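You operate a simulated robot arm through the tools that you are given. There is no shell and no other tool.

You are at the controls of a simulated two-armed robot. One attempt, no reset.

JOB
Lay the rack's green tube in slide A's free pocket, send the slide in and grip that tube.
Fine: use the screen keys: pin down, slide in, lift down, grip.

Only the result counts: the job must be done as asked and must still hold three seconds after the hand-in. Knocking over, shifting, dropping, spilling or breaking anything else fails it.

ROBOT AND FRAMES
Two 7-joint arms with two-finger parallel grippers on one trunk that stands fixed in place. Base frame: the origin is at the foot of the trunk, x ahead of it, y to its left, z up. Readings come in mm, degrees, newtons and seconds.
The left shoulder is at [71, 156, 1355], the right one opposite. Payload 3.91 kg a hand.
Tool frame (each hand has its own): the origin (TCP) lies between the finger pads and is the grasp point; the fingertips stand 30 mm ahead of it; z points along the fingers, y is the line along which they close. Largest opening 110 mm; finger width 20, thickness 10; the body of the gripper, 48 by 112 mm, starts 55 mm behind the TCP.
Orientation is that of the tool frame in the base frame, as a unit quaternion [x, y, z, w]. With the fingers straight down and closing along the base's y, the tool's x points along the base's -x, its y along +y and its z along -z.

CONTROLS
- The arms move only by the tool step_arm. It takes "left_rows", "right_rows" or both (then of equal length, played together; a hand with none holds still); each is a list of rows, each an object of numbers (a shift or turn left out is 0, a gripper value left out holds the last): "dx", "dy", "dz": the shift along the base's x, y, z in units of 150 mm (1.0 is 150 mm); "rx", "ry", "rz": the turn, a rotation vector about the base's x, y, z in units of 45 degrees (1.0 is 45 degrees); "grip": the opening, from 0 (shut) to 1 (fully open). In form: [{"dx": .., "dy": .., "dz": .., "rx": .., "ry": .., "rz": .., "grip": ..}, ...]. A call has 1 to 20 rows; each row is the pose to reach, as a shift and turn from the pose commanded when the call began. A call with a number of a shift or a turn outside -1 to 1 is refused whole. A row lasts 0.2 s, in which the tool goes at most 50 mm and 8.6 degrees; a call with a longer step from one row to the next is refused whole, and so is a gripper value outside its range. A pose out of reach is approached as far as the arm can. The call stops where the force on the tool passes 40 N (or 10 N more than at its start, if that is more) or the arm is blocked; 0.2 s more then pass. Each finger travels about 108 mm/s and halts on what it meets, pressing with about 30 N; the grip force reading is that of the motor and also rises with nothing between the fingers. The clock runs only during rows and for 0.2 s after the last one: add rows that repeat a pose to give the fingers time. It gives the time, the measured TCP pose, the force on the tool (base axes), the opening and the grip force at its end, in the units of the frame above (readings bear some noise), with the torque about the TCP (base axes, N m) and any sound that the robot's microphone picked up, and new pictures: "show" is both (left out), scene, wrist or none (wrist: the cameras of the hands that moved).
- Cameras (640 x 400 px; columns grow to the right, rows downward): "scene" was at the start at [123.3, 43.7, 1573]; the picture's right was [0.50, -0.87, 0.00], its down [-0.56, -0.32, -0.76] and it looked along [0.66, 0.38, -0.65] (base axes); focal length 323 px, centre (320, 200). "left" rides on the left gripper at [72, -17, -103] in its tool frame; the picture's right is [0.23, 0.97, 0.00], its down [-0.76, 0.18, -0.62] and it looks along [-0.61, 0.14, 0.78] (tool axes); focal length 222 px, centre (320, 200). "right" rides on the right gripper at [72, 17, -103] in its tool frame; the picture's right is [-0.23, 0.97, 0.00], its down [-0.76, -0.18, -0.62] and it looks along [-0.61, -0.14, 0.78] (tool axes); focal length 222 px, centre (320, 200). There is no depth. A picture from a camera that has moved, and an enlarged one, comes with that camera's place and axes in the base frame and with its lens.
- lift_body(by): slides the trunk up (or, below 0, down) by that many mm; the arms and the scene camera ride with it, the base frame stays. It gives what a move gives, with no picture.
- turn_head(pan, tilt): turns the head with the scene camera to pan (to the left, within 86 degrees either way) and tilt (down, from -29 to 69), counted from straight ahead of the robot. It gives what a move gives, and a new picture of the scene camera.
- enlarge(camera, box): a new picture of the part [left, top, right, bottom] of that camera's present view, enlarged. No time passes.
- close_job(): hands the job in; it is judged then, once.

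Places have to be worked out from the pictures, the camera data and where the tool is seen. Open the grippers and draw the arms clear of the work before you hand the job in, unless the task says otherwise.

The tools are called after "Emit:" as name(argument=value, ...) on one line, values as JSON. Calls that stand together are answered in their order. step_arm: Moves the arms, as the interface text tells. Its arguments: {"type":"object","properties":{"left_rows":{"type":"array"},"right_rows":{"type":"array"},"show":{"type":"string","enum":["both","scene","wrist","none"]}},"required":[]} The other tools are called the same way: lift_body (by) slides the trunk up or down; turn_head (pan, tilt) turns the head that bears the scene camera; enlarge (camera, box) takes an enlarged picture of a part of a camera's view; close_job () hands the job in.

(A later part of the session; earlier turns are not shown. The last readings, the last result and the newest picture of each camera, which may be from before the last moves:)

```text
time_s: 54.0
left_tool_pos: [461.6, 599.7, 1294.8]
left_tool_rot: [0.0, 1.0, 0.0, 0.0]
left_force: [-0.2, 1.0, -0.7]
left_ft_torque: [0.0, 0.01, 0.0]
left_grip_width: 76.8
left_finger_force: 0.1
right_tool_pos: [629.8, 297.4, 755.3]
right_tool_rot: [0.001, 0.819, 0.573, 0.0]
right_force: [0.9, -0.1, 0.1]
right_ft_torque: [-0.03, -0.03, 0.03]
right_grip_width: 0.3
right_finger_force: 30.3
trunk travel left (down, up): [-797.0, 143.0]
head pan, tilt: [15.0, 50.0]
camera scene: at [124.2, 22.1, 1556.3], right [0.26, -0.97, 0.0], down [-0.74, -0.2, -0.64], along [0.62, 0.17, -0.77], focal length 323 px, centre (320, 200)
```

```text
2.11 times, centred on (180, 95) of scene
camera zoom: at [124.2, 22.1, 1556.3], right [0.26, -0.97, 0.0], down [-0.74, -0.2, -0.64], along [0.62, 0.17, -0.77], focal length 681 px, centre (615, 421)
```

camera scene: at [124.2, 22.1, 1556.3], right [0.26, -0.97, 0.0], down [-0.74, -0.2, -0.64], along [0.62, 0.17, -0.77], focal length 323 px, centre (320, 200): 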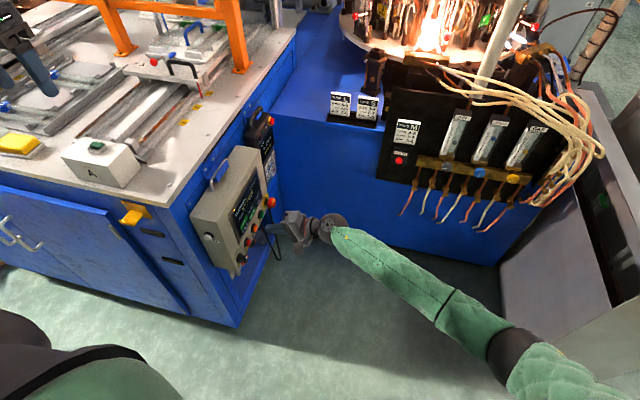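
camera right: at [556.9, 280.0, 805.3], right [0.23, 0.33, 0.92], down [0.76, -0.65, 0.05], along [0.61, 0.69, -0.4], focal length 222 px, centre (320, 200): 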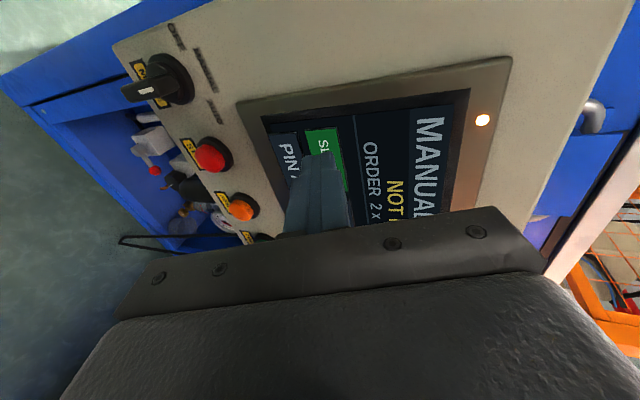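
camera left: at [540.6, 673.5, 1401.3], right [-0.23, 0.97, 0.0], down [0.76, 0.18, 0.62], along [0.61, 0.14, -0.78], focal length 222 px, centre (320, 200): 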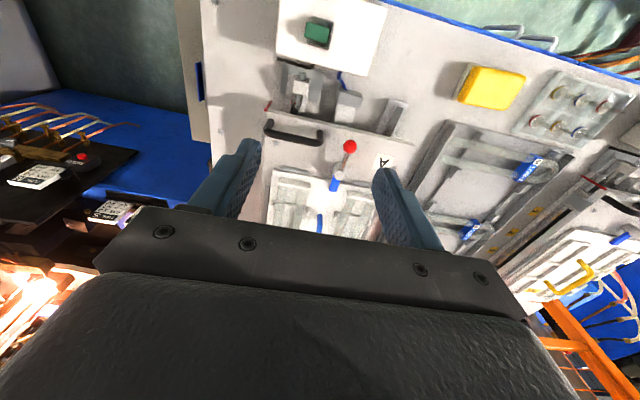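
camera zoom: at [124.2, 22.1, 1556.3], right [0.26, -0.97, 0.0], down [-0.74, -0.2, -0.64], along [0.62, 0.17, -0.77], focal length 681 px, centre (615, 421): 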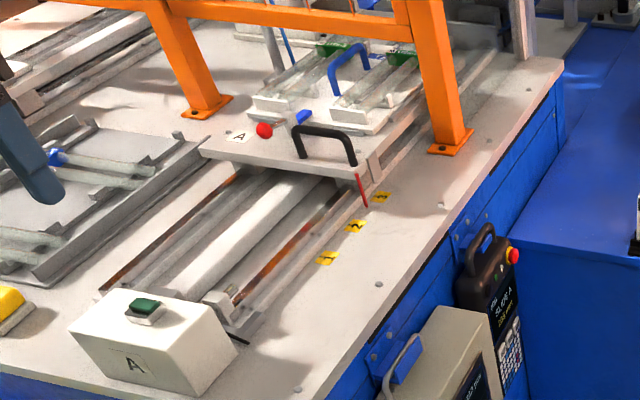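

The slide is travelling in with both tubes. I wait and turn the head toward the machine to see where it stops.

Emit:
turn_head(pan=35, tilt=28)

Emit:
step_arm(right_rows=[{"dy": 0}, {"dy": 0}, {"dy": 0}, {"dy": 0}, {"dy": 0}], show="scene")

Emit:
enlarge(camera="scene", box=[200, 80, 400, 205])

Emit:
enlarge(camera="right", box=[240, 0, 560, 200])

```text
time_s: 54.9
left_tool_pos: [462.2, 597.7, 1295.7]
left_tool_rot: [0.0, 1.0, -0.001, 0.001]
left_force: [-0.4, -0.6, 0.6]
left_ft_torque: [0.03, 0.01, 0.03]
left_grip_width: 76.6
left_finger_force: 0.1
right_tool_pos: [630.3, 295.8, 755.0]
right_tool_rot: [0.0, 0.819, 0.574, 0.0]
right_force: [1.0, 0.2, 0.9]
right_ft_torque: [-0.02, 0.01, 0.01]
right_grip_width: 0.0
right_finger_force: 30.1
trunk travel left (down, up): [-797.0, 143.0]
head pan, tilt: [35.0, 28.0]
camera scene: at [124.5, 53.4, 1588.9], right [0.57, -0.82, 0.0], down [-0.39, -0.27, -0.88], along [0.72, 0.51, -0.47], focal length 323 px, centre (320, 200)
```

scene: 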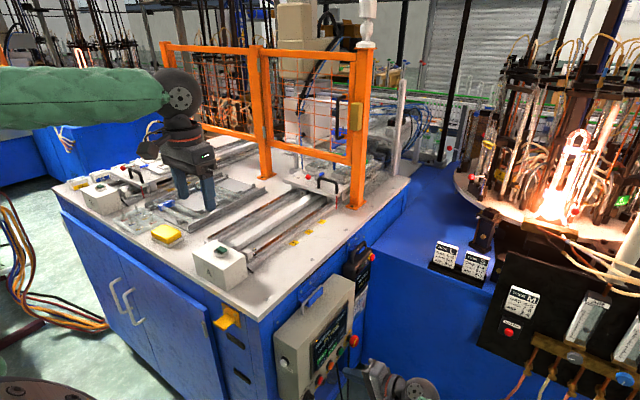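

```text
time_s: 56.1
left_tool_pos: [461.9, 599.1, 1296.0]
left_tool_rot: [0.001, 1.0, 0.0, 0.0]
left_force: [-0.1, -0.3, 0.3]
left_ft_torque: [-0.01, 0.0, 0.0]
left_grip_width: 76.9
left_finger_force: 0.1
right_tool_pos: [631.1, 296.5, 754.1]
right_tool_rot: [0.0, 0.819, 0.574, 0.0]
right_force: [0.2, 0.5, 0.8]
right_ft_torque: [-0.01, -0.01, -0.04]
right_grip_width: 0.1
right_finger_force: 30.4
trunk travel left (down, up): [-797.0, 143.0]
head pan, tilt: [35.0, 28.0]
camera scene: at [124.5, 53.7, 1589.0], right [0.57, -0.82, 0.0], down [-0.38, -0.27, -0.88], along [0.72, 0.51, -0.47], focal length 323 px, centre (320, 200)
```

scene: 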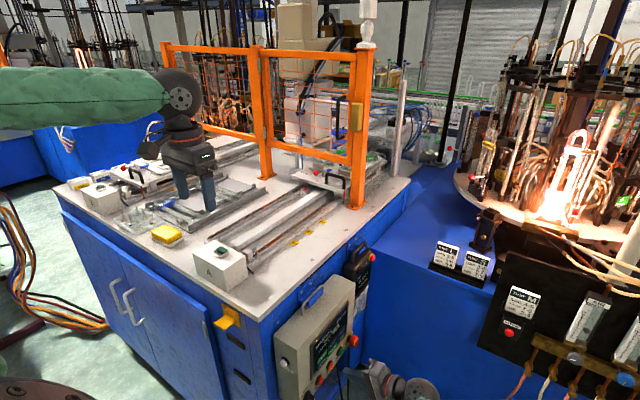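

```text
3.20 times, centred on (300, 142) of scene
camera zoom: at [124.5, 53.7, 1589.0], right [0.57, -0.82, 0.0], down [-0.38, -0.27, -0.88], along [0.72, 0.51, -0.47], focal length 1035 px, centre (384, 384)
```

zoom: 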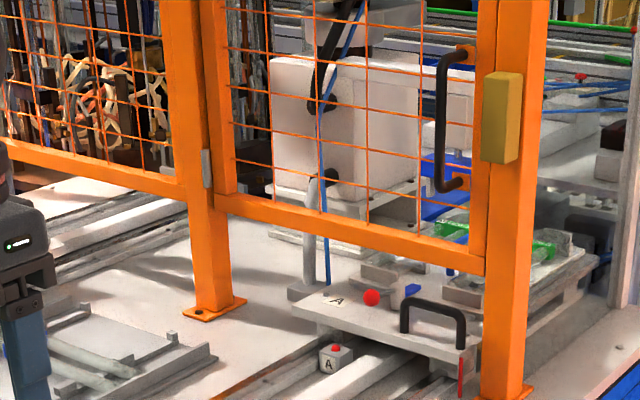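

```text
2.00 times, centred on (400, 100) of right
camera zoom: at [557.4, 206.2, 806.0], right [0.23, 0.33, 0.92], down [0.76, -0.65, 0.05], along [0.61, 0.69, -0.4], focal length 444 px, centre (160, 400)
```

zoom: 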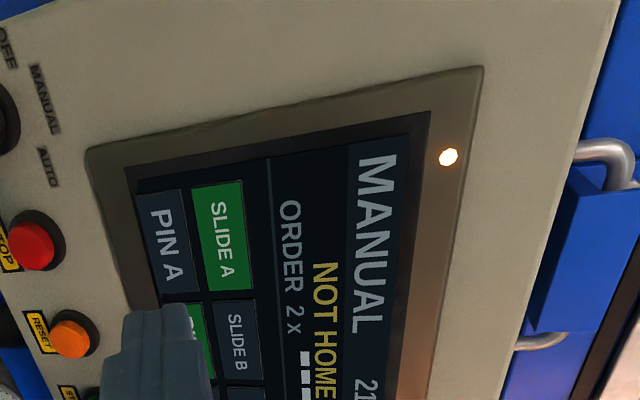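

The slide has gone in under the fence; a small block "A" with a red pin head shows behind it. I check once more that it has stopped.

Emit:
step_arm(right_rows=[{"dy": 0}, {"dy": 0}, {"dy": 0}, {"dy": 0}, {"dy": 0}, {"dy": 0}], show="none")

Emit:
enlarge(camera="scene", box=[260, 100, 400, 215])

Emit:
enlarge(camera="scene", box=[240, 0, 440, 130])

Emit:
enlarge(camera="scene", box=[330, 230, 390, 320])

```text
time_s: 57.5
left_tool_pos: [461.6, 599.1, 1295.8]
left_tool_rot: [0.0, 1.0, 0.001, 0.0]
left_force: [-0.2, 0.4, -0.6]
left_ft_torque: [0.02, -0.03, -0.01]
left_grip_width: 77.0
left_finger_force: 0.1
right_tool_pos: [630.8, 296.4, 754.4]
right_tool_rot: [0.0, 0.819, 0.574, 0.0]
right_force: [-0.8, -0.4, -0.5]
right_ft_torque: [0.02, -0.01, -0.02]
right_grip_width: 0.1
right_finger_force: 30.0
trunk travel left (down, up): [-797.0, 143.0]
head pan, tilt: [35.0, 28.0]
```

```text
3.48 times, centred on (330, 158) of scene
camera zoom: at [124.5, 53.7, 1589.0], right [0.57, -0.82, 0.0], down [-0.38, -0.27, -0.88], along [0.72, 0.51, -0.47], focal length 1125 px, centre (285, 348)
```

zoom: 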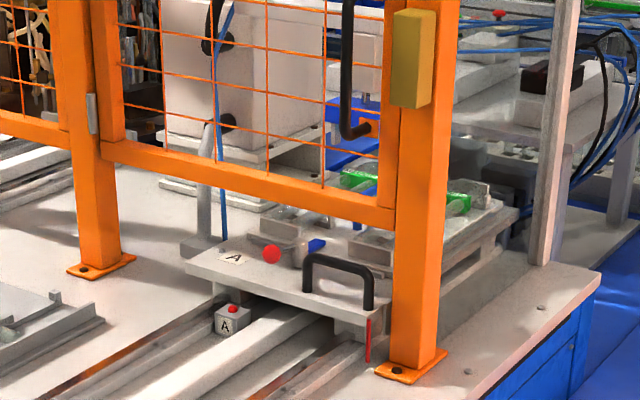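

```text
3.08 times, centred on (340, 65) of scene
camera zoom: at [124.5, 53.7, 1589.0], right [0.57, -0.82, 0.0], down [-0.38, -0.27, -0.88], along [0.72, 0.51, -0.47], focal length 995 px, centre (258, 615)
```

zoom: 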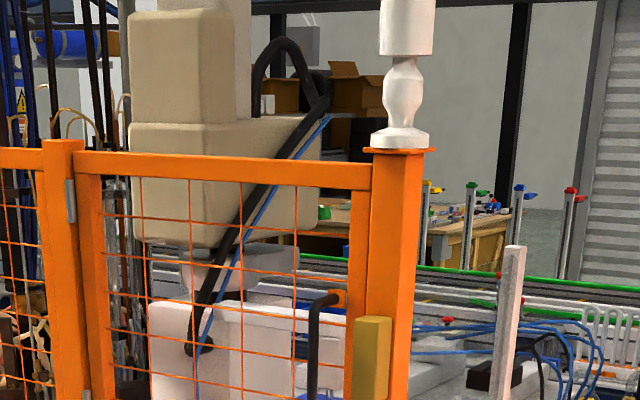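

```text
4.44 times, centred on (360, 275) of scene
camera zoom: at [124.5, 53.7, 1589.0], right [0.57, -0.82, 0.0], down [-0.38, -0.27, -0.88], along [0.72, 0.51, -0.47], focal length 1437 px, centre (142, -133)
```

zoom: 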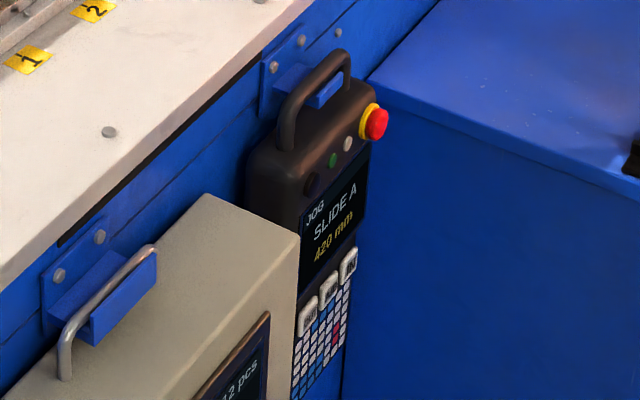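

Slide A stands at 420 mm on the pendant and has stopped. Next key is LIFT: I shift the right hand 109.5 mm along +x at a safe distance and approach.

Emit:
step_arm(right_rows=[{"dx": 0.25}, {"dx": 0.5}, {"dx": 0.73}, {"dx": 0.73, "dy": 0.2}, {"dx": 0.73, "dy": 0.4}, {"dx": 0.73, "dy": 0.4}], show="wrist")

Emit:
enlarge(camera="right", box=[240, 60, 480, 210])

```text
time_s: 58.9
left_tool_pos: [461.5, 597.3, 1296.1]
left_tool_rot: [0.0, 1.0, 0.0, 0.001]
left_force: [0.2, -0.4, -0.8]
left_ft_torque: [0.02, -0.02, 0.02]
left_grip_width: 77.0
left_finger_force: 0.1
right_tool_pos: [739.8, 356.5, 754.8]
right_tool_rot: [0.0, 0.819, 0.573, 0.0]
right_force: [-0.9, -0.4, -0.1]
right_ft_torque: [0.01, 0.05, 0.0]
right_grip_width: 0.0
right_finger_force: 30.1
trunk travel left (down, up): [-797.0, 143.0]
head pan, tilt: [35.0, 28.0]
camera right: at [666.0, 265.8, 805.2], right [0.23, 0.33, 0.92], down [0.76, -0.65, 0.05], along [0.61, 0.69, -0.4], focal length 222 px, centre (320, 200)
```

right: 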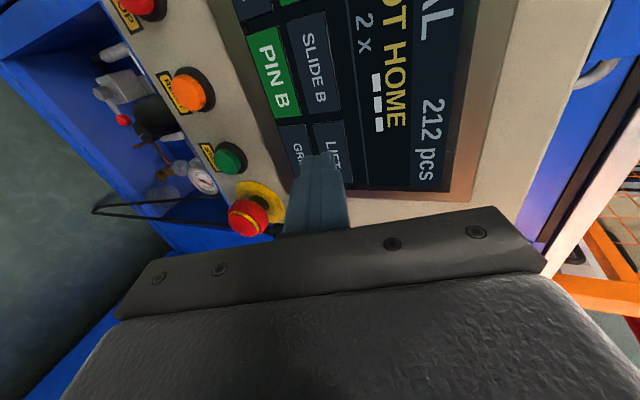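

```text
2.67 times, centred on (360, 135) of right
camera zoom: at [666.0, 265.8, 805.2], right [0.23, 0.33, 0.92], down [0.76, -0.65, 0.05], along [0.61, 0.69, -0.4], focal length 592 px, centre (213, 373)
```

zoom: 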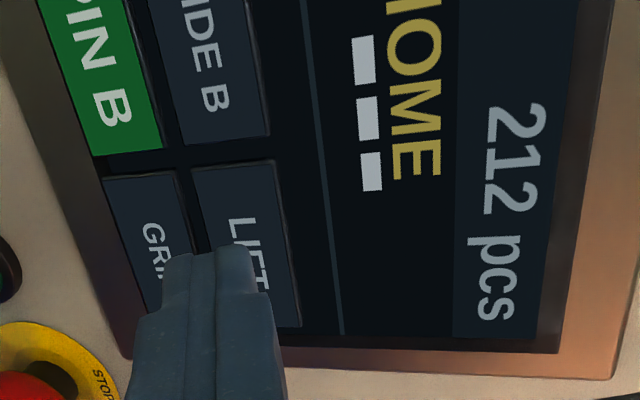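

LIFT's centre is at (739.5, 400, 749) and the fingertip is lined up. I press it.

Emit:
step_arm(right_rows=[{"dy": 0.04}, {"dy": 0.075}, {"dy": 0.09}, {"dy": 0.1}, {"dy": 0.1}], show="wrist")

```text
time_s: 60.1
left_tool_pos: [461.7, 598.1, 1295.9]
left_tool_rot: [-0.001, 1.0, 0.0, 0.0]
left_force: [1.1, 0.4, 0.1]
left_ft_torque: [-0.02, 0.01, 0.02]
left_grip_width: 77.2
left_finger_force: 0.0
right_tool_pos: [740.7, 371.4, 755.3]
right_tool_rot: [0.001, 0.819, 0.574, 0.0]
right_force: [-2.1, -3.0, -0.8]
right_ft_torque: [-0.05, 0.04, 0.07]
right_grip_width: 0.2
right_finger_force: 30.0
trunk travel left (down, up): [-797.0, 143.0]
head pan, tilt: [35.0, 28.0]
heard: click
camera right: at [666.8, 280.8, 806.1], right [0.23, 0.33, 0.91], down [0.76, -0.65, 0.05], along [0.61, 0.69, -0.4], focal length 222 px, centre (320, 200)
```

right: 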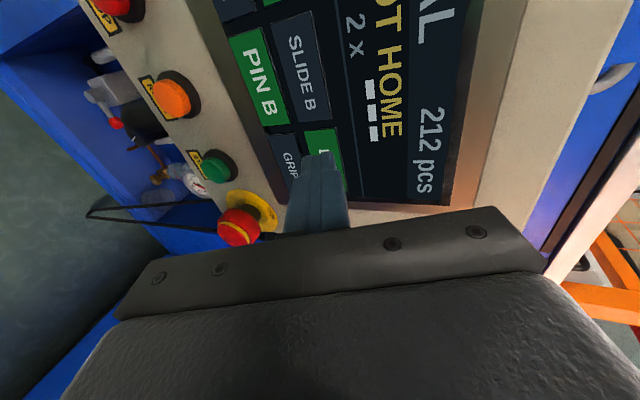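

LIFT lit green with a click. I back off and watch the lift come down before pressing GRIP.

Emit:
step_arm(right_rows=[{"dy": -0.08}, {"dy": -0.2}, {"dy": -0.3}, {"dy": -0.3}, {"dy": -0.3}, {"dy": -0.3}, {"dy": -0.3}, {"dy": -0.3}], show="both")

Emit:
enlarge(camera="scene", box=[240, 20, 440, 215])

Emit:
enlarge(camera="right", box=[220, 0, 540, 200])

```text
time_s: 61.9
left_tool_pos: [462.5, 598.2, 1296.0]
left_tool_rot: [0.0, 1.0, 0.0, 0.0]
left_force: [-0.9, -0.1, 0.7]
left_ft_torque: [-0.01, 0.01, 0.03]
left_grip_width: 76.8
left_finger_force: 0.0
right_tool_pos: [738.5, 326.5, 754.7]
right_tool_rot: [0.0, 0.819, 0.574, 0.0]
right_force: [-0.4, -0.2, 0.3]
right_ft_torque: [0.01, 0.0, -0.02]
right_grip_width: 0.0
right_finger_force: 30.2
trunk travel left (down, up): [-797.0, 143.0]
head pan, tilt: [35.0, 28.0]
camera scene: at [124.5, 53.6, 1589.0], right [0.57, -0.82, 0.0], down [-0.38, -0.27, -0.88], along [0.72, 0.51, -0.47], focal length 323 px, centre (320, 200)
camera right: at [666.4, 235.9, 805.7], right [0.23, 0.33, 0.92], down [0.76, -0.65, 0.05], along [0.61, 0.69, -0.4], focal length 222 px, centre (320, 200)
```

scene: 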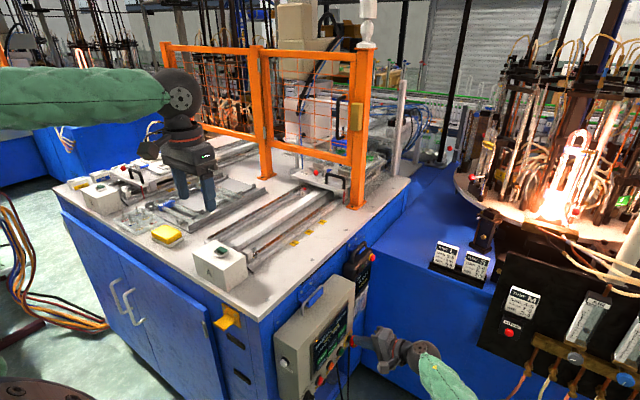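
right: 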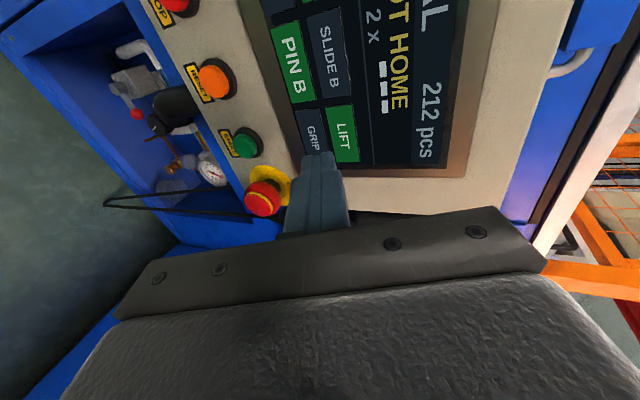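

```text
2.05 times, centred on (340, 118) of scene
camera zoom: at [124.5, 53.6, 1589.0], right [0.57, -0.82, 0.0], down [-0.38, -0.27, -0.88], along [0.72, 0.51, -0.47], focal length 663 px, centre (279, 369)
```

zoom: 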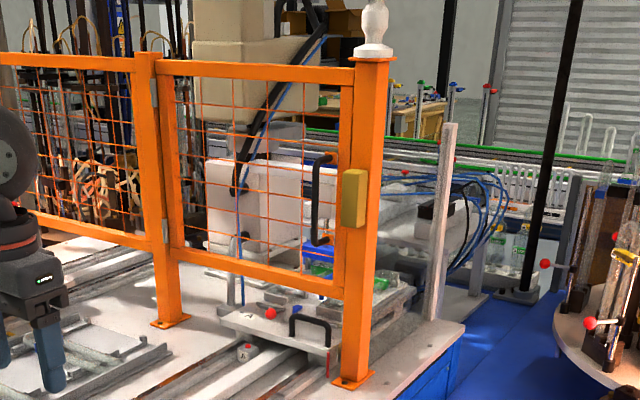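

```text
2.00 times, centred on (380, 100) of right
camera zoom: at [666.4, 235.9, 805.7], right [0.23, 0.33, 0.92], down [0.76, -0.65, 0.05], along [0.61, 0.69, -0.4], focal length 444 px, centre (200, 400)
```

zoom: 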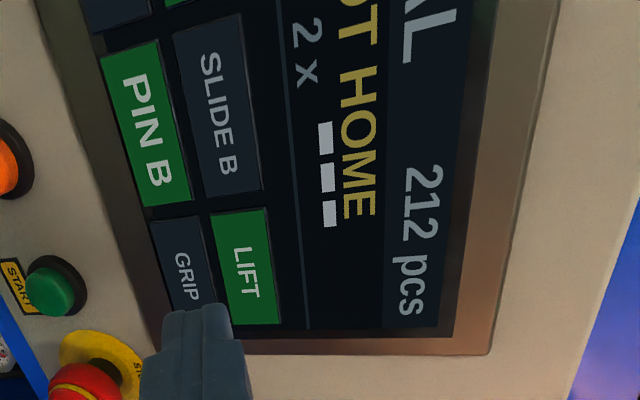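

Emit:
enlarge(camera="scene", box=[300, 85, 380, 195])

Emit:
enlarge(camera="scene", box=[320, 120, 370, 180])

```text
3.64 times, centred on (340, 140) of scene
camera zoom: at [124.5, 53.6, 1589.0], right [0.57, -0.82, 0.0], down [-0.38, -0.27, -0.88], along [0.72, 0.51, -0.47], focal length 1176 px, centre (247, 418)
```

zoom: 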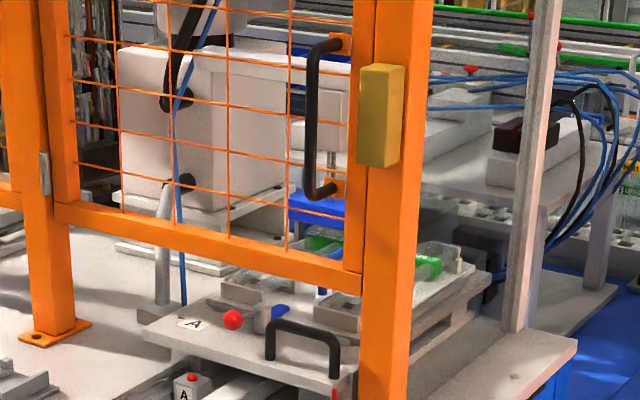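

```text
6.67 times, centred on (345, 150) of scene
camera zoom: at [124.5, 53.6, 1589.0], right [0.57, -0.82, 0.0], down [-0.38, -0.27, -0.88], along [0.72, 0.51, -0.47], focal length 2156 px, centre (153, 533)
```

zoom: 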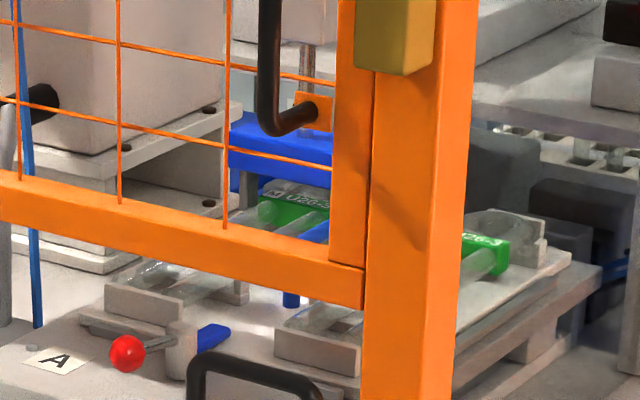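

The blue lift head has come down over our tube's block. Now GRIP: I move down 27.5 mm and approach the key.

Emit:
step_arm(right_rows=[{"dz": -0.1}, {"dz": -0.183}, {"dz": -0.183, "dy": 0.1}, {"dz": -0.183, "dy": 0.2}, {"dz": -0.183, "dy": 0.2}, {"dz": -0.183, "dy": 0.2}], show="wrist")

Emit:
enlarge(camera="right", box=[240, 60, 480, 210])

```text
time_s: 63.3
left_tool_pos: [462.6, 599.8, 1296.5]
left_tool_rot: [0.0, 1.0, -0.001, 0.001]
left_force: [-0.5, 0.0, -0.5]
left_ft_torque: [0.02, 0.0, -0.03]
left_grip_width: 77.1
left_finger_force: 0.1
right_tool_pos: [739.6, 336.1, 736.1]
right_tool_rot: [0.0, 0.819, 0.573, 0.0]
right_force: [-0.5, -0.8, -0.3]
right_ft_torque: [-0.01, 0.04, -0.01]
right_grip_width: 0.0
right_finger_force: 29.8
right hand out of reach, approached as far as the arm can: row 2, 3, 4, 5, 6
trunk travel left (down, up): [-797.0, 143.0]
head pan, tilt: [35.0, 28.0]
camera right: at [666.2, 245.0, 788.0], right [0.23, 0.33, 0.91], down [0.76, -0.65, 0.05], along [0.61, 0.69, -0.4], focal length 222 px, centre (320, 200)
```

right: 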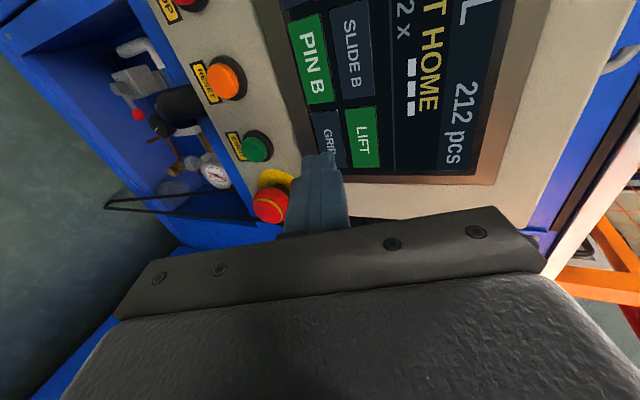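

```text
2.67 times, centred on (360, 135) of right
camera zoom: at [666.2, 245.0, 788.0], right [0.23, 0.33, 0.91], down [0.76, -0.65, 0.05], along [0.61, 0.69, -0.4], focal length 592 px, centre (213, 373)
```

zoom: 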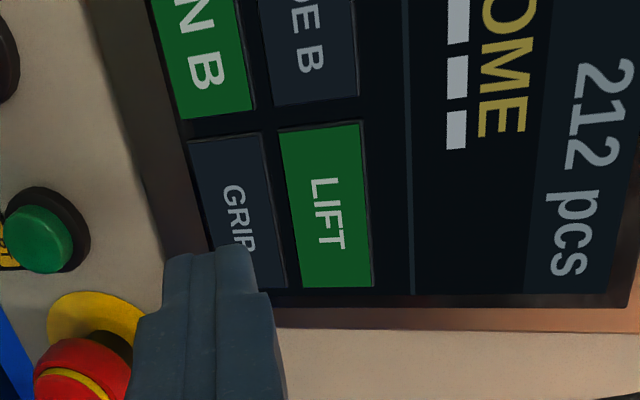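

The right arm runs out of reach at this low corner, so I retreat from the panel, lower the trunk by 80 mm, and re-approach GRIP.

Emit:
step_arm(right_rows=[{"dy": -0.15, "dz": 0.1}, {"dy": -0.35, "dz": 0.3}, {"dy": -0.5, "dz": 0.53}, {"dy": -0.5, "dz": 0.53}], show="none")

Emit:
lift_body(by=-80)

Emit:
step_arm(right_rows=[{"dy": 0.0}], show="both")

```text
time_s: 64.3
left_tool_pos: [462.5, 599.5, 1296.1]
left_tool_rot: [0.0, 1.0, 0.0, 0.001]
left_force: [0.1, 0.0, 0.1]
left_ft_torque: [0.02, 0.03, 0.01]
left_grip_width: 76.9
left_finger_force: 0.1
right_tool_pos: [739.5, 261.9, 814.4]
right_tool_rot: [0.001, 0.819, 0.573, -0.001]
right_force: [-0.3, 0.4, 0.0]
right_ft_torque: [-0.01, -0.03, -0.01]
right_grip_width: 0.0
right_finger_force: 29.4
trunk travel left (down, up): [-797.0, 143.0]
head pan, tilt: [35.0, 28.0]
```

```text
time_s: 65.5
left_tool_pos: [462.3, 597.5, 1216.6]
left_tool_rot: [0.0, 1.0, 0.0, 0.0]
left_force: [-0.1, -0.3, 0.4]
left_ft_torque: [-0.01, 0.0, -0.05]
left_grip_width: 77.1
left_finger_force: 0.1
right_tool_pos: [738.6, 261.6, 735.3]
right_tool_rot: [0.0, 0.819, 0.574, 0.0]
right_force: [-0.8, 0.8, 0.6]
right_ft_torque: [-0.01, 0.02, -0.02]
right_grip_width: 0.0
right_finger_force: 30.4
trunk travel left (down, up): [-717.0, 223.0]
head pan, tilt: [35.0, 28.0]
```

```text
time_s: 65.9
left_tool_pos: [461.9, 598.8, 1216.6]
left_tool_rot: [0.0, 1.0, 0.001, 0.001]
left_force: [0.2, -0.5, 0.0]
left_ft_torque: [0.01, -0.01, 0.01]
left_grip_width: 77.3
left_finger_force: 0.1
right_tool_pos: [740.2, 262.2, 734.9]
right_tool_rot: [-0.001, 0.819, 0.574, -0.001]
right_force: [1.3, 1.2, -0.3]
right_ft_torque: [0.0, 0.01, -0.01]
right_grip_width: 0.0
right_finger_force: 30.3
trunk travel left (down, up): [-717.0, 223.0]
head pan, tilt: [35.0, 28.0]
camera scene: at [124.6, 53.8, 1508.9], right [0.57, -0.82, 0.0], down [-0.39, -0.27, -0.88], along [0.72, 0.51, -0.47], focal length 323 px, centre (320, 200)
camera right: at [666.7, 171.1, 786.0], right [0.23, 0.33, 0.91], down [0.76, -0.65, 0.05], along [0.61, 0.69, -0.4], focal length 222 px, centre (320, 200)
```

scene: 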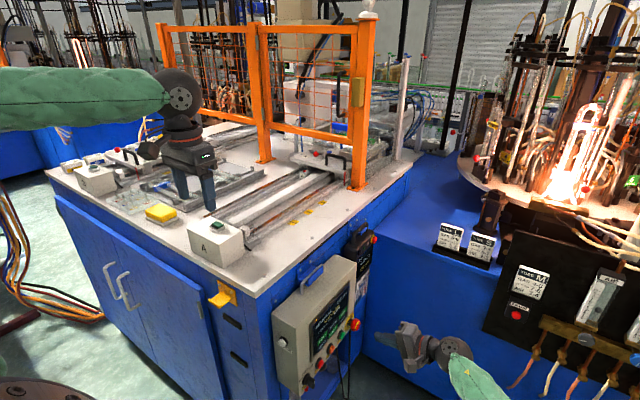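
right: 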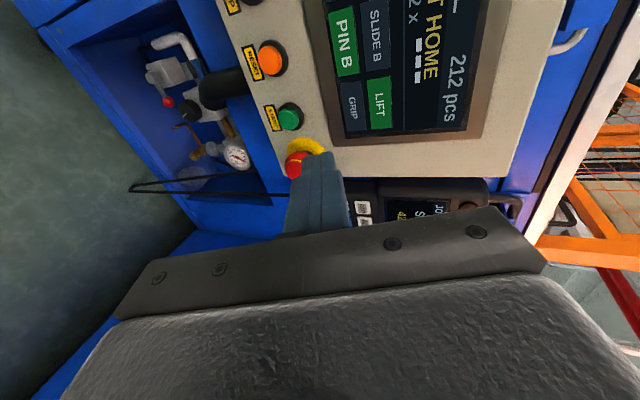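

The hand is now at (740, 262, 735) with reach to spare. I approach GRIP at z≈726.

Emit:
step_arm(right_rows=[{"dx": 0.005, "dz": -0.06, "dy": 0.15}, {"dx": 0.005, "dz": -0.06, "dy": 0.35}, {"dx": 0.005, "dz": -0.06, "dy": 0.55}, {"dx": 0.005, "dz": -0.06, "dy": 0.623}, {"dx": 0.005, "dz": -0.06, "dy": 0.623}], show="wrist")

Emit:
enlarge(camera="right", box=[240, 60, 480, 210])

```text
time_s: 67.1
left_tool_pos: [461.9, 598.4, 1215.8]
left_tool_rot: [0.001, 1.0, 0.0, 0.001]
left_force: [-0.1, -0.3, 0.4]
left_ft_torque: [0.01, 0.01, -0.05]
left_grip_width: 76.9
left_finger_force: 0.1
right_tool_pos: [742.2, 356.5, 727.2]
right_tool_rot: [0.0, 0.819, 0.573, -0.001]
right_force: [-0.6, 0.1, -0.7]
right_ft_torque: [0.02, 0.01, 0.0]
right_grip_width: 0.2
right_finger_force: 29.6
trunk travel left (down, up): [-717.0, 223.0]
head pan, tilt: [35.0, 28.0]
camera right: at [667.7, 266.7, 778.2], right [0.23, 0.33, 0.92], down [0.76, -0.65, 0.05], along [0.61, 0.69, -0.4], focal length 222 px, centre (320, 200)
```

right: 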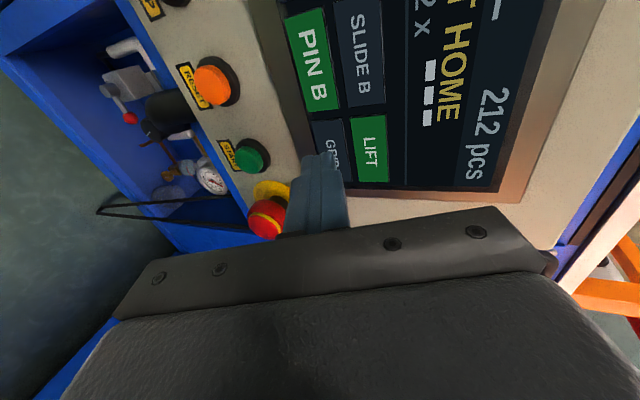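

```text
2.67 times, centred on (360, 135) of right
camera zoom: at [667.7, 266.7, 778.2], right [0.23, 0.33, 0.92], down [0.76, -0.65, 0.05], along [0.61, 0.69, -0.4], focal length 592 px, centre (213, 373)
```

zoom: 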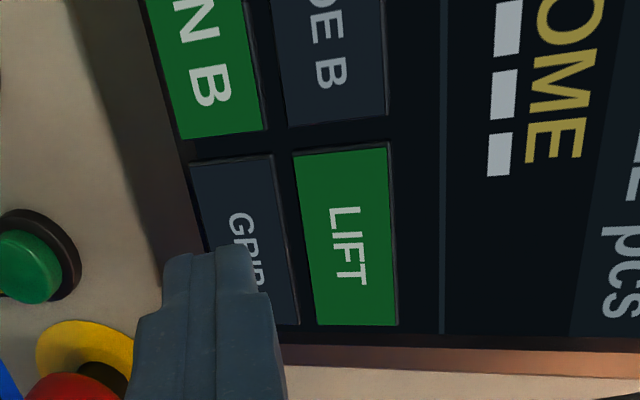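

Aligned with GRIP. I press it.

Emit:
step_arm(right_rows=[{"dy": 0.04}, {"dy": 0.075}, {"dy": 0.09}, {"dy": 0.1}, {"dy": 0.1}], show="wrist")

```text
time_s: 68.3
left_tool_pos: [462.7, 598.4, 1216.2]
left_tool_rot: [0.0, 1.0, 0.0, 0.0]
left_force: [0.0, -0.8, -0.7]
left_ft_torque: [-0.01, 0.02, -0.02]
left_grip_width: 76.8
left_finger_force: 0.1
right_tool_pos: [741.4, 369.6, 727.1]
right_tool_rot: [0.0, 0.819, 0.574, 0.0]
right_force: [-0.5, -0.8, -1.8]
right_ft_torque: [-0.04, 0.0, -0.02]
right_grip_width: 0.0
right_finger_force: 30.3
trunk travel left (down, up): [-717.0, 223.0]
head pan, tilt: [35.0, 28.0]
heard: click
camera right: at [668.3, 279.8, 777.4], right [0.23, 0.33, 0.91], down [0.76, -0.65, 0.05], along [0.61, 0.69, -0.4], focal length 222 px, centre (320, 200)
```

right: 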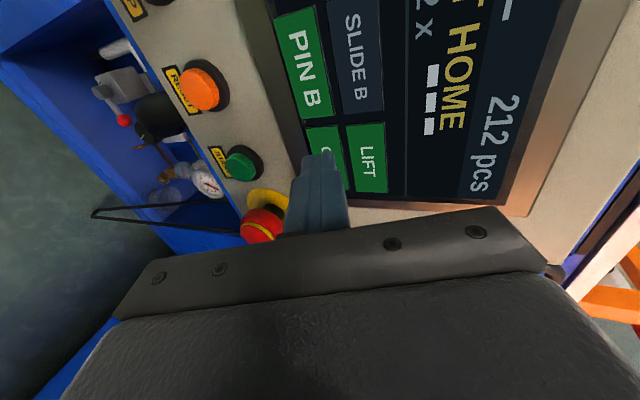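

GRIP lit green with a click. I withdraw straight back from the panel and check the machine and the screen.

Emit:
step_arm(right_rows=[{"dy": -0.1}, {"dy": -0.3}, {"dy": -0.6}, {"dy": -0.9}, {"dy": -1.0}, {"dy": -1.0}, {"dy": -1.0}, {"dy": -1.0}], show="both")

Emit:
enlarge(camera="scene", box=[290, 80, 400, 180])

Emit:
enlarge(camera="right", box=[220, 0, 540, 200])

```text
time_s: 70.1
left_tool_pos: [461.3, 598.8, 1216.4]
left_tool_rot: [0.0, 1.0, 0.0, 0.0]
left_force: [0.0, -0.4, -0.6]
left_ft_torque: [-0.03, -0.02, 0.01]
left_grip_width: 76.9
left_finger_force: 0.0
right_tool_pos: [740.7, 218.2, 728.2]
right_tool_rot: [0.0, 0.819, 0.573, 0.0]
right_force: [-0.5, -1.0, 0.3]
right_ft_torque: [-0.01, 0.01, 0.03]
right_grip_width: 0.0
right_finger_force: 29.8
trunk travel left (down, up): [-717.0, 223.0]
head pan, tilt: [35.0, 28.0]
camera scene: at [124.5, 53.6, 1509.0], right [0.57, -0.82, 0.0], down [-0.39, -0.27, -0.88], along [0.72, 0.51, -0.47], focal length 323 px, centre (320, 200)
camera right: at [666.3, 128.8, 777.7], right [0.23, 0.33, 0.92], down [0.76, -0.65, 0.05], along [0.61, 0.69, -0.4], focal length 222 px, centre (320, 200)
```

scene: 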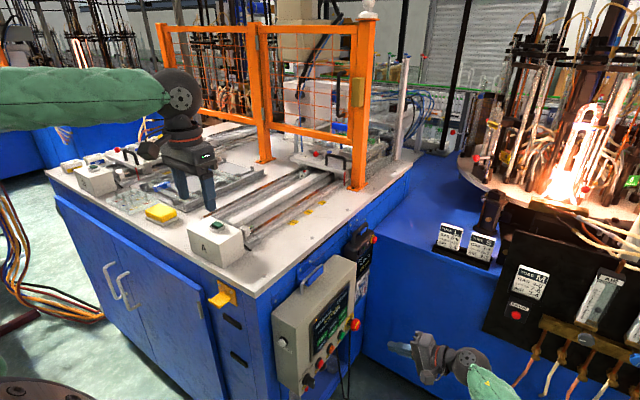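
right: 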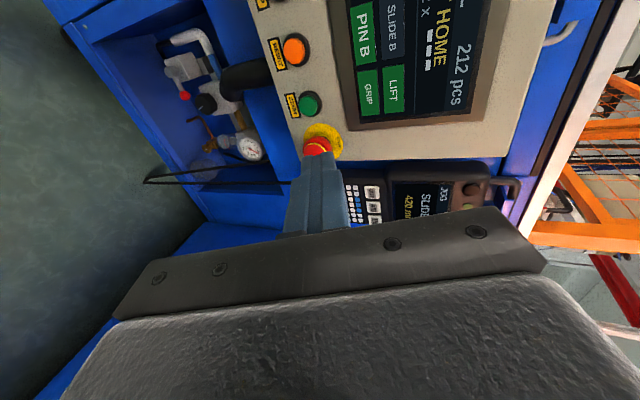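

```text
4.00 times, centred on (345, 130) of scene
camera zoom: at [124.5, 53.6, 1509.0], right [0.57, -0.82, 0.0], down [-0.39, -0.27, -0.88], along [0.72, 0.51, -0.47], focal length 1294 px, centre (220, 480)
```

zoom: 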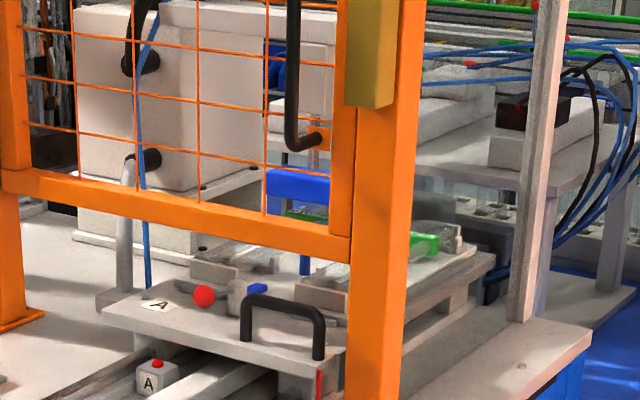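

```text
2.00 times, centred on (380, 100) of right
camera zoom: at [666.3, 128.8, 777.7], right [0.23, 0.33, 0.92], down [0.76, -0.65, 0.05], along [0.61, 0.69, -0.4], focal length 444 px, centre (200, 400)
```

zoom: 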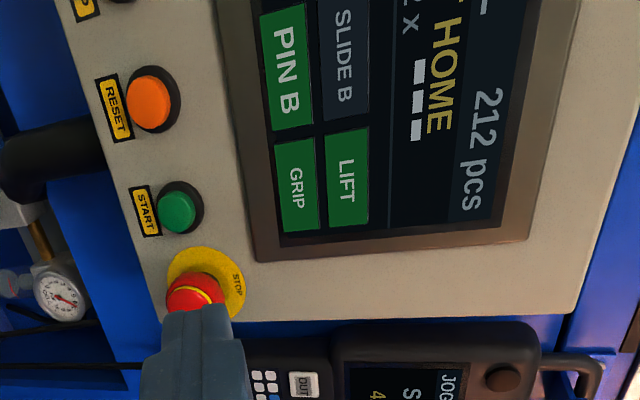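

All four steps are lit. I draw the right hand clear and open it, then raise the trunk again to check the gripped tube.

Emit:
step_arm(right_rows=[{"dx": -0.1, "dy": -0.25, "dz": 0.1, "grip": 0.5}, {"dx": -0.2, "dy": -0.5, "dz": 0.2, "grip": 1.0}, {"dx": -0.3, "dy": -0.75, "dz": 0.3}, {"dx": -0.4, "dy": -1.0, "dz": 0.4}, {"dx": -0.4, "dy": -1.0, "dz": 0.4}], show="none")

Emit:
lift_body(by=140)

Emit:
turn_head(pan=32, tilt=30)

Emit:
enlarge(camera="scene", box=[290, 100, 420, 200])

```text
time_s: 71.3
left_tool_pos: [461.6, 599.6, 1215.4]
left_tool_rot: [0.0, 1.0, -0.001, 0.0]
left_force: [0.2, 0.4, 0.4]
left_ft_torque: [-0.03, 0.02, 0.03]
left_grip_width: 76.9
left_finger_force: 0.1
right_tool_pos: [680.6, 69.8, 784.0]
right_tool_rot: [0.001, 0.819, 0.574, 0.0]
right_force: [0.1, 1.0, 0.1]
right_ft_torque: [-0.01, 0.01, -0.02]
right_grip_width: 109.9
right_finger_force: 0.0
trunk travel left (down, up): [-717.0, 223.0]
head pan, tilt: [35.0, 28.0]
```

```text
time_s: 72.9
left_tool_pos: [462.0, 598.1, 1355.1]
left_tool_rot: [0.0, 1.0, 0.0, 0.001]
left_force: [0.0, -0.1, 0.0]
left_ft_torque: [-0.03, -0.04, -0.01]
left_grip_width: 76.9
left_finger_force: 0.0
right_tool_pos: [679.7, 70.3, 925.2]
right_tool_rot: [0.0, 0.819, 0.573, 0.0]
right_force: [0.9, 0.3, 0.3]
right_ft_torque: [-0.01, -0.01, 0.04]
right_grip_width: 109.9
right_finger_force: 0.1
trunk travel left (down, up): [-857.0, 83.0]
head pan, tilt: [35.0, 28.0]
```

```text
time_s: 73.6
left_tool_pos: [462.1, 599.3, 1355.8]
left_tool_rot: [0.0, 1.0, 0.0, 0.0]
left_force: [-1.2, 0.4, 0.2]
left_ft_torque: [-0.02, 0.02, 0.04]
left_grip_width: 77.0
left_finger_force: 0.0
right_tool_pos: [680.2, 69.4, 923.4]
right_tool_rot: [0.0, 0.819, 0.574, 0.0]
right_force: [-1.2, -0.5, 0.2]
right_ft_torque: [-0.02, 0.02, 0.02]
right_grip_width: 110.0
right_finger_force: 0.0
trunk travel left (down, up): [-857.0, 83.0]
head pan, tilt: [32.0, 30.0]
camera scene: at [126.6, 49.2, 1645.8], right [0.53, -0.85, 0.0], down [-0.42, -0.27, -0.87], along [0.73, 0.46, -0.5], focal length 323 px, centre (320, 200)
```

scene: 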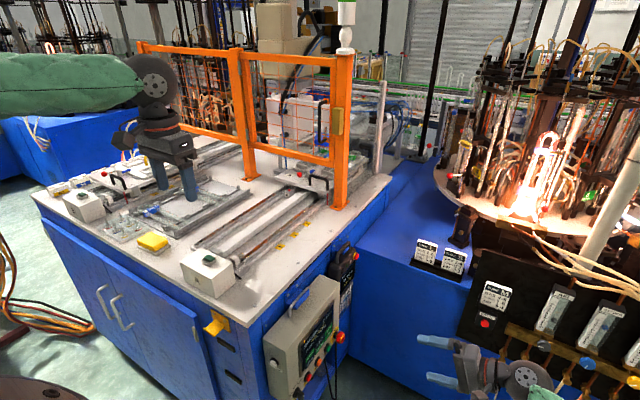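

```text
4.00 times, centred on (355, 150) of scene
camera zoom: at [126.6, 49.2, 1645.8], right [0.53, -0.85, 0.0], down [-0.42, -0.27, -0.87], along [0.73, 0.46, -0.5], focal length 1294 px, centre (180, 400)
```

zoom: 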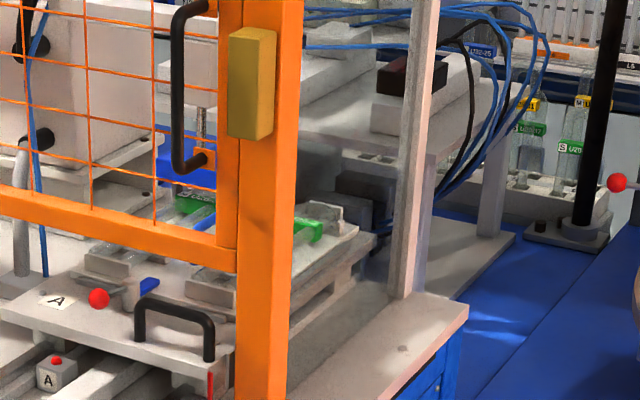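

The blue gripper head sits on our tube. To be sure of the grip I take a look with the left wrist camera from over the rack side.

Emit:
step_arm(left_rows=[{"dx": 0.25, "dy": 0.25}, {"dx": 0.5, "dy": 0.5}, {"dx": 0.75, "dy": 0.7}, {"dx": 1.0, "dy": 0.8}, {"dx": 1.0, "dy": 0.8}], show="none")

Emit:
step_arm(left_rows=[{"dx": 0.25, "dy": 0.2, "ry": -0.15}, {"dx": 0.5, "dy": 0.3, "ry": -0.3}, {"dx": 0.75, "dy": 0.4, "ry": -0.45}, {"dx": 1.0, "dy": 0.4, "ry": -0.6}, {"dx": 1.0, "dy": 0.4, "ry": -0.6}], show="wrist")

Emit:
enlarge(camera="left", box=[200, 0, 440, 150])

```text
refused: row 1 steps farther than a row can; nothing moved
```

```text
time_s: 74.8
left_tool_pos: [611.5, 659.2, 1356.1]
left_tool_rot: [0.0, 0.972, 0.0, 0.234]
left_force: [0.1, -0.5, -0.1]
left_ft_torque: [0.0, -0.04, -0.04]
left_grip_width: 76.7
left_finger_force: 0.1
right_tool_pos: [680.2, 68.5, 925.1]
right_tool_rot: [0.0, 0.819, 0.574, 0.0]
right_force: [-0.7, 1.4, -0.1]
right_ft_torque: [0.02, 0.0, 0.04]
right_grip_width: 110.1
right_finger_force: 0.1
trunk travel left (down, up): [-857.0, 83.0]
head pan, tilt: [32.0, 30.0]
camera left: at [499.8, 643.5, 1414.7], right [-0.2, 0.97, -0.1], down [0.39, 0.18, 0.9], along [0.9, 0.14, -0.42], focal length 222 px, centre (320, 200)
```

left: 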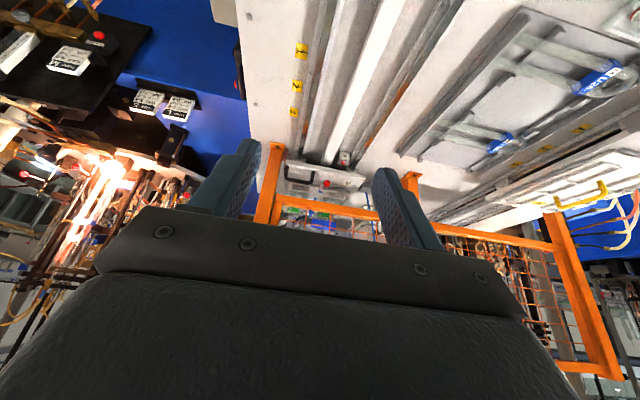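

```text
2.67 times, centred on (320, 75) of left
camera zoom: at [499.8, 643.5, 1414.7], right [-0.2, 0.97, -0.1], down [0.39, 0.18, 0.9], along [0.9, 0.14, -0.42], focal length 592 px, centre (320, 533)
```

zoom: 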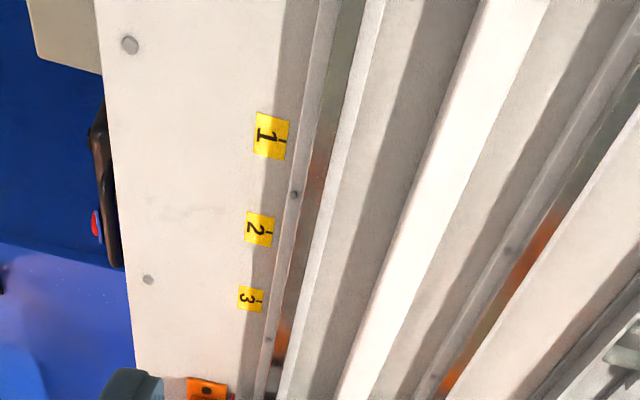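

The gripper area shows between the fingers; I move closer for a better view.

Emit:
step_arm(left_rows=[{"dx": 0.2, "dy": 0.15}, {"dx": 0.4, "dy": 0.3}, {"dx": 0.6, "dy": 0.45}, {"dx": 0.8, "dy": 0.6}, {"dx": 1.0, "dy": 0.7}, {"dx": 1.0, "dy": 0.7}], show="wrist")

Emit:
enlarge(camera="left", box=[240, 90, 400, 240])

```text
time_s: 76.2
left_tool_pos: [762.7, 761.1, 1359.7]
left_tool_rot: [0.0, 0.972, 0.0, 0.234]
left_force: [0.0, -0.2, 0.5]
left_ft_torque: [0.0, -0.02, 0.03]
left_grip_width: 77.2
left_finger_force: 0.1
right_tool_pos: [679.5, 69.5, 925.0]
right_tool_rot: [-0.001, 0.819, 0.574, 0.0]
right_force: [-0.3, -0.4, 0.4]
right_ft_torque: [-0.02, 0.03, 0.01]
right_grip_width: 110.2
right_finger_force: 0.0
trunk travel left (down, up): [-857.0, 83.0]
head pan, tilt: [32.0, 30.0]
camera left: at [650.6, 746.1, 1417.4], right [-0.2, 0.97, -0.1], down [0.4, 0.18, 0.9], along [0.9, 0.14, -0.42], focal length 222 px, centre (320, 200)
```

left: 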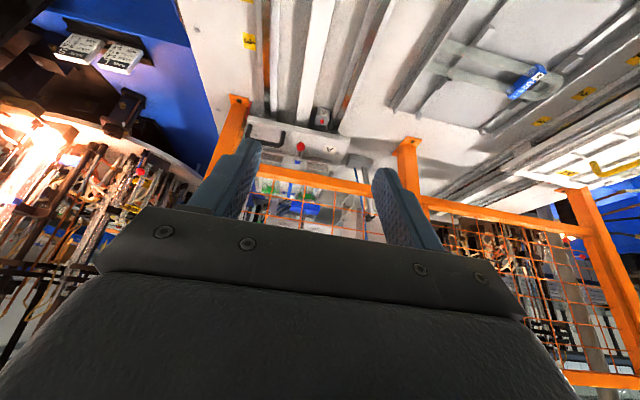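

```text
2.67 times, centred on (320, 165) of left
camera zoom: at [650.6, 746.1, 1417.4], right [-0.2, 0.97, -0.1], down [0.4, 0.18, 0.9], along [0.9, 0.14, -0.42], focal length 592 px, centre (320, 293)
```

zoom: 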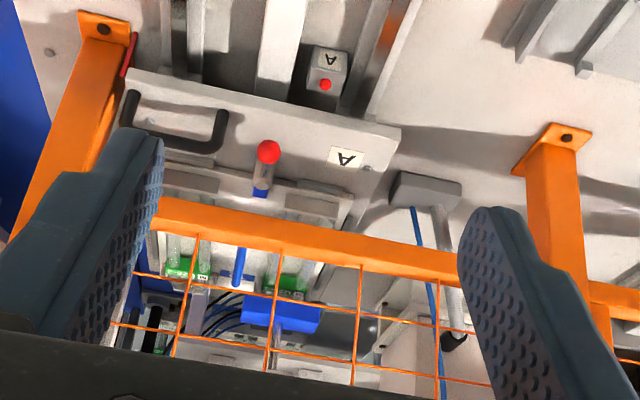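

Emit:
enlarge(camera="left", box=[270, 150, 350, 230])

```text
5.00 times, centred on (310, 190) of left
camera zoom: at [650.6, 746.1, 1417.4], right [-0.2, 0.97, -0.1], down [0.4, 0.18, 0.9], along [0.9, 0.14, -0.42], focal length 1111 px, centre (370, 250)
```

zoom: 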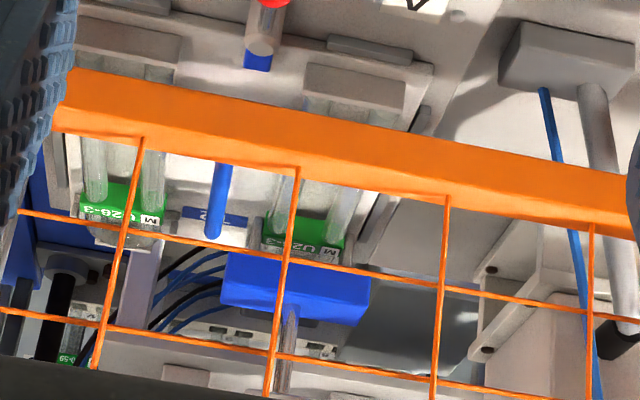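

The blue gripper head is centred on our tube in the left pocket and the keys show LIFT and GRIP on. I draw the left arm back to its starting area with the gripper open.

Emit:
step_arm(left_rows=[{"dx": -0.2, "dy": -0.15, "ry": 0.12, "grip": 1.0}, {"dx": -0.4, "dy": -0.3, "ry": 0.24}, {"dx": -0.6, "dy": -0.45, "ry": 0.36}, {"dx": -0.8, "dy": -0.6, "ry": 0.48}, {"dx": -1.0, "dy": -0.7, "ry": 0.6}, {"dx": -1.0, "dy": -0.7, "ry": 0.6}], show="none")

Emit:
step_arm(left_rows=[{"dx": -0.2, "dy": -0.1}, {"dx": -0.4, "dy": -0.2}, {"dx": -0.6, "dy": -0.3}, {"dx": -0.8, "dy": -0.4}, {"dx": -1.0, "dy": -0.45}, {"dx": -1.0, "dy": -0.45}], show="scene")

Emit:
enlarge(camera="scene", box=[20, 90, 400, 330])

Emit:
enlarge(camera="scene", box=[260, 265, 350, 385])

```text
time_s: 77.6
left_tool_pos: [614.2, 656.2, 1353.3]
left_tool_rot: [0.0, 1.0, 0.001, -0.001]
left_force: [0.5, -0.2, 1.0]
left_ft_torque: [0.0, -0.02, -0.03]
left_grip_width: 110.0
left_finger_force: 0.0
right_tool_pos: [680.8, 69.0, 923.9]
right_tool_rot: [0.001, 0.819, 0.574, -0.001]
right_force: [-0.1, 0.4, 0.1]
right_ft_torque: [-0.01, 0.02, -0.01]
right_grip_width: 110.1
right_finger_force: 0.2
trunk travel left (down, up): [-857.0, 83.0]
head pan, tilt: [32.0, 30.0]
```

```text
time_s: 79.0
left_tool_pos: [461.0, 590.4, 1355.4]
left_tool_rot: [0.0, 1.0, 0.0, 0.0]
left_force: [0.9, 0.5, -0.3]
left_ft_torque: [0.0, 0.01, 0.01]
left_grip_width: 110.0
left_finger_force: 0.1
right_tool_pos: [681.7, 69.6, 924.3]
right_tool_rot: [0.0, 0.819, 0.574, -0.001]
right_force: [-0.2, 0.7, 0.1]
right_ft_torque: [0.04, 0.07, 0.02]
right_grip_width: 109.7
right_finger_force: 0.0
trunk travel left (down, up): [-857.0, 83.0]
head pan, tilt: [32.0, 30.0]
camera scene: at [128.1, 49.8, 1645.6], right [0.53, -0.85, 0.0], down [-0.43, -0.27, -0.87], along [0.73, 0.46, -0.5], focal length 323 px, centre (320, 200)
```

scene: 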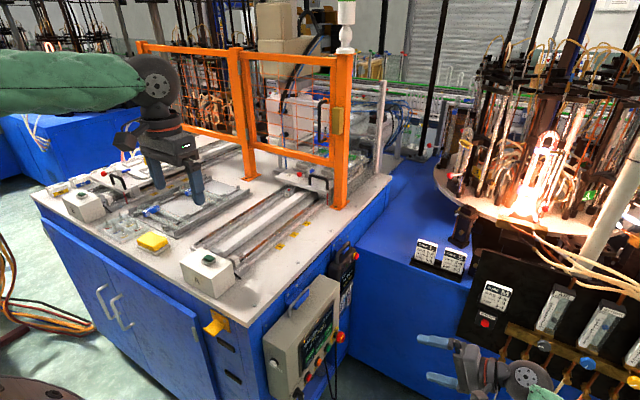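

```text
1.67 times, centred on (210, 210) of scene
camera zoom: at [128.1, 49.8, 1645.6], right [0.53, -0.85, 0.0], down [-0.43, -0.27, -0.87], along [0.73, 0.46, -0.5], focal length 539 px, centre (503, 183)
```

zoom: 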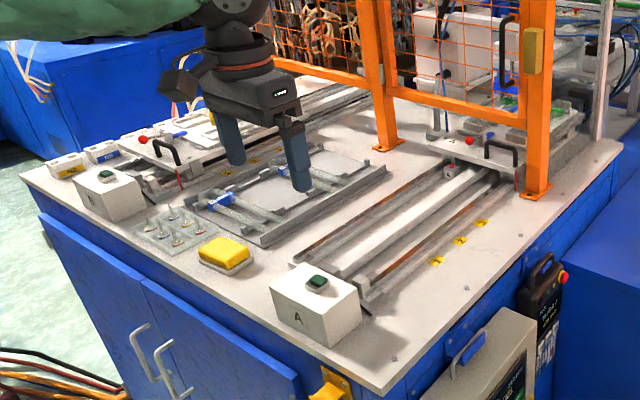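

```text
3.33 times, centred on (305, 325) of scene
camera zoom: at [128.1, 49.8, 1645.6], right [0.53, -0.85, 0.0], down [-0.43, -0.27, -0.87], along [0.73, 0.46, -0.5], focal length 1078 px, centre (370, -217)
```

zoom: 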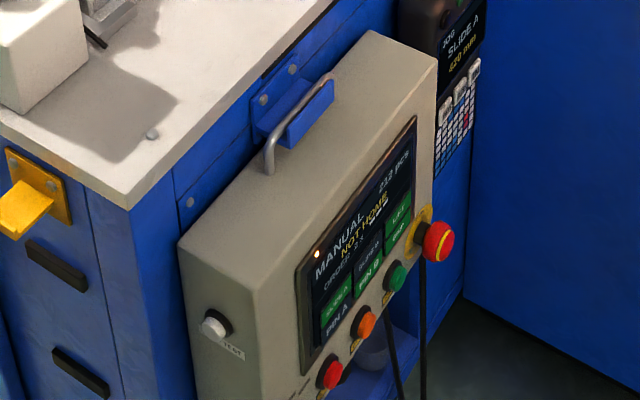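

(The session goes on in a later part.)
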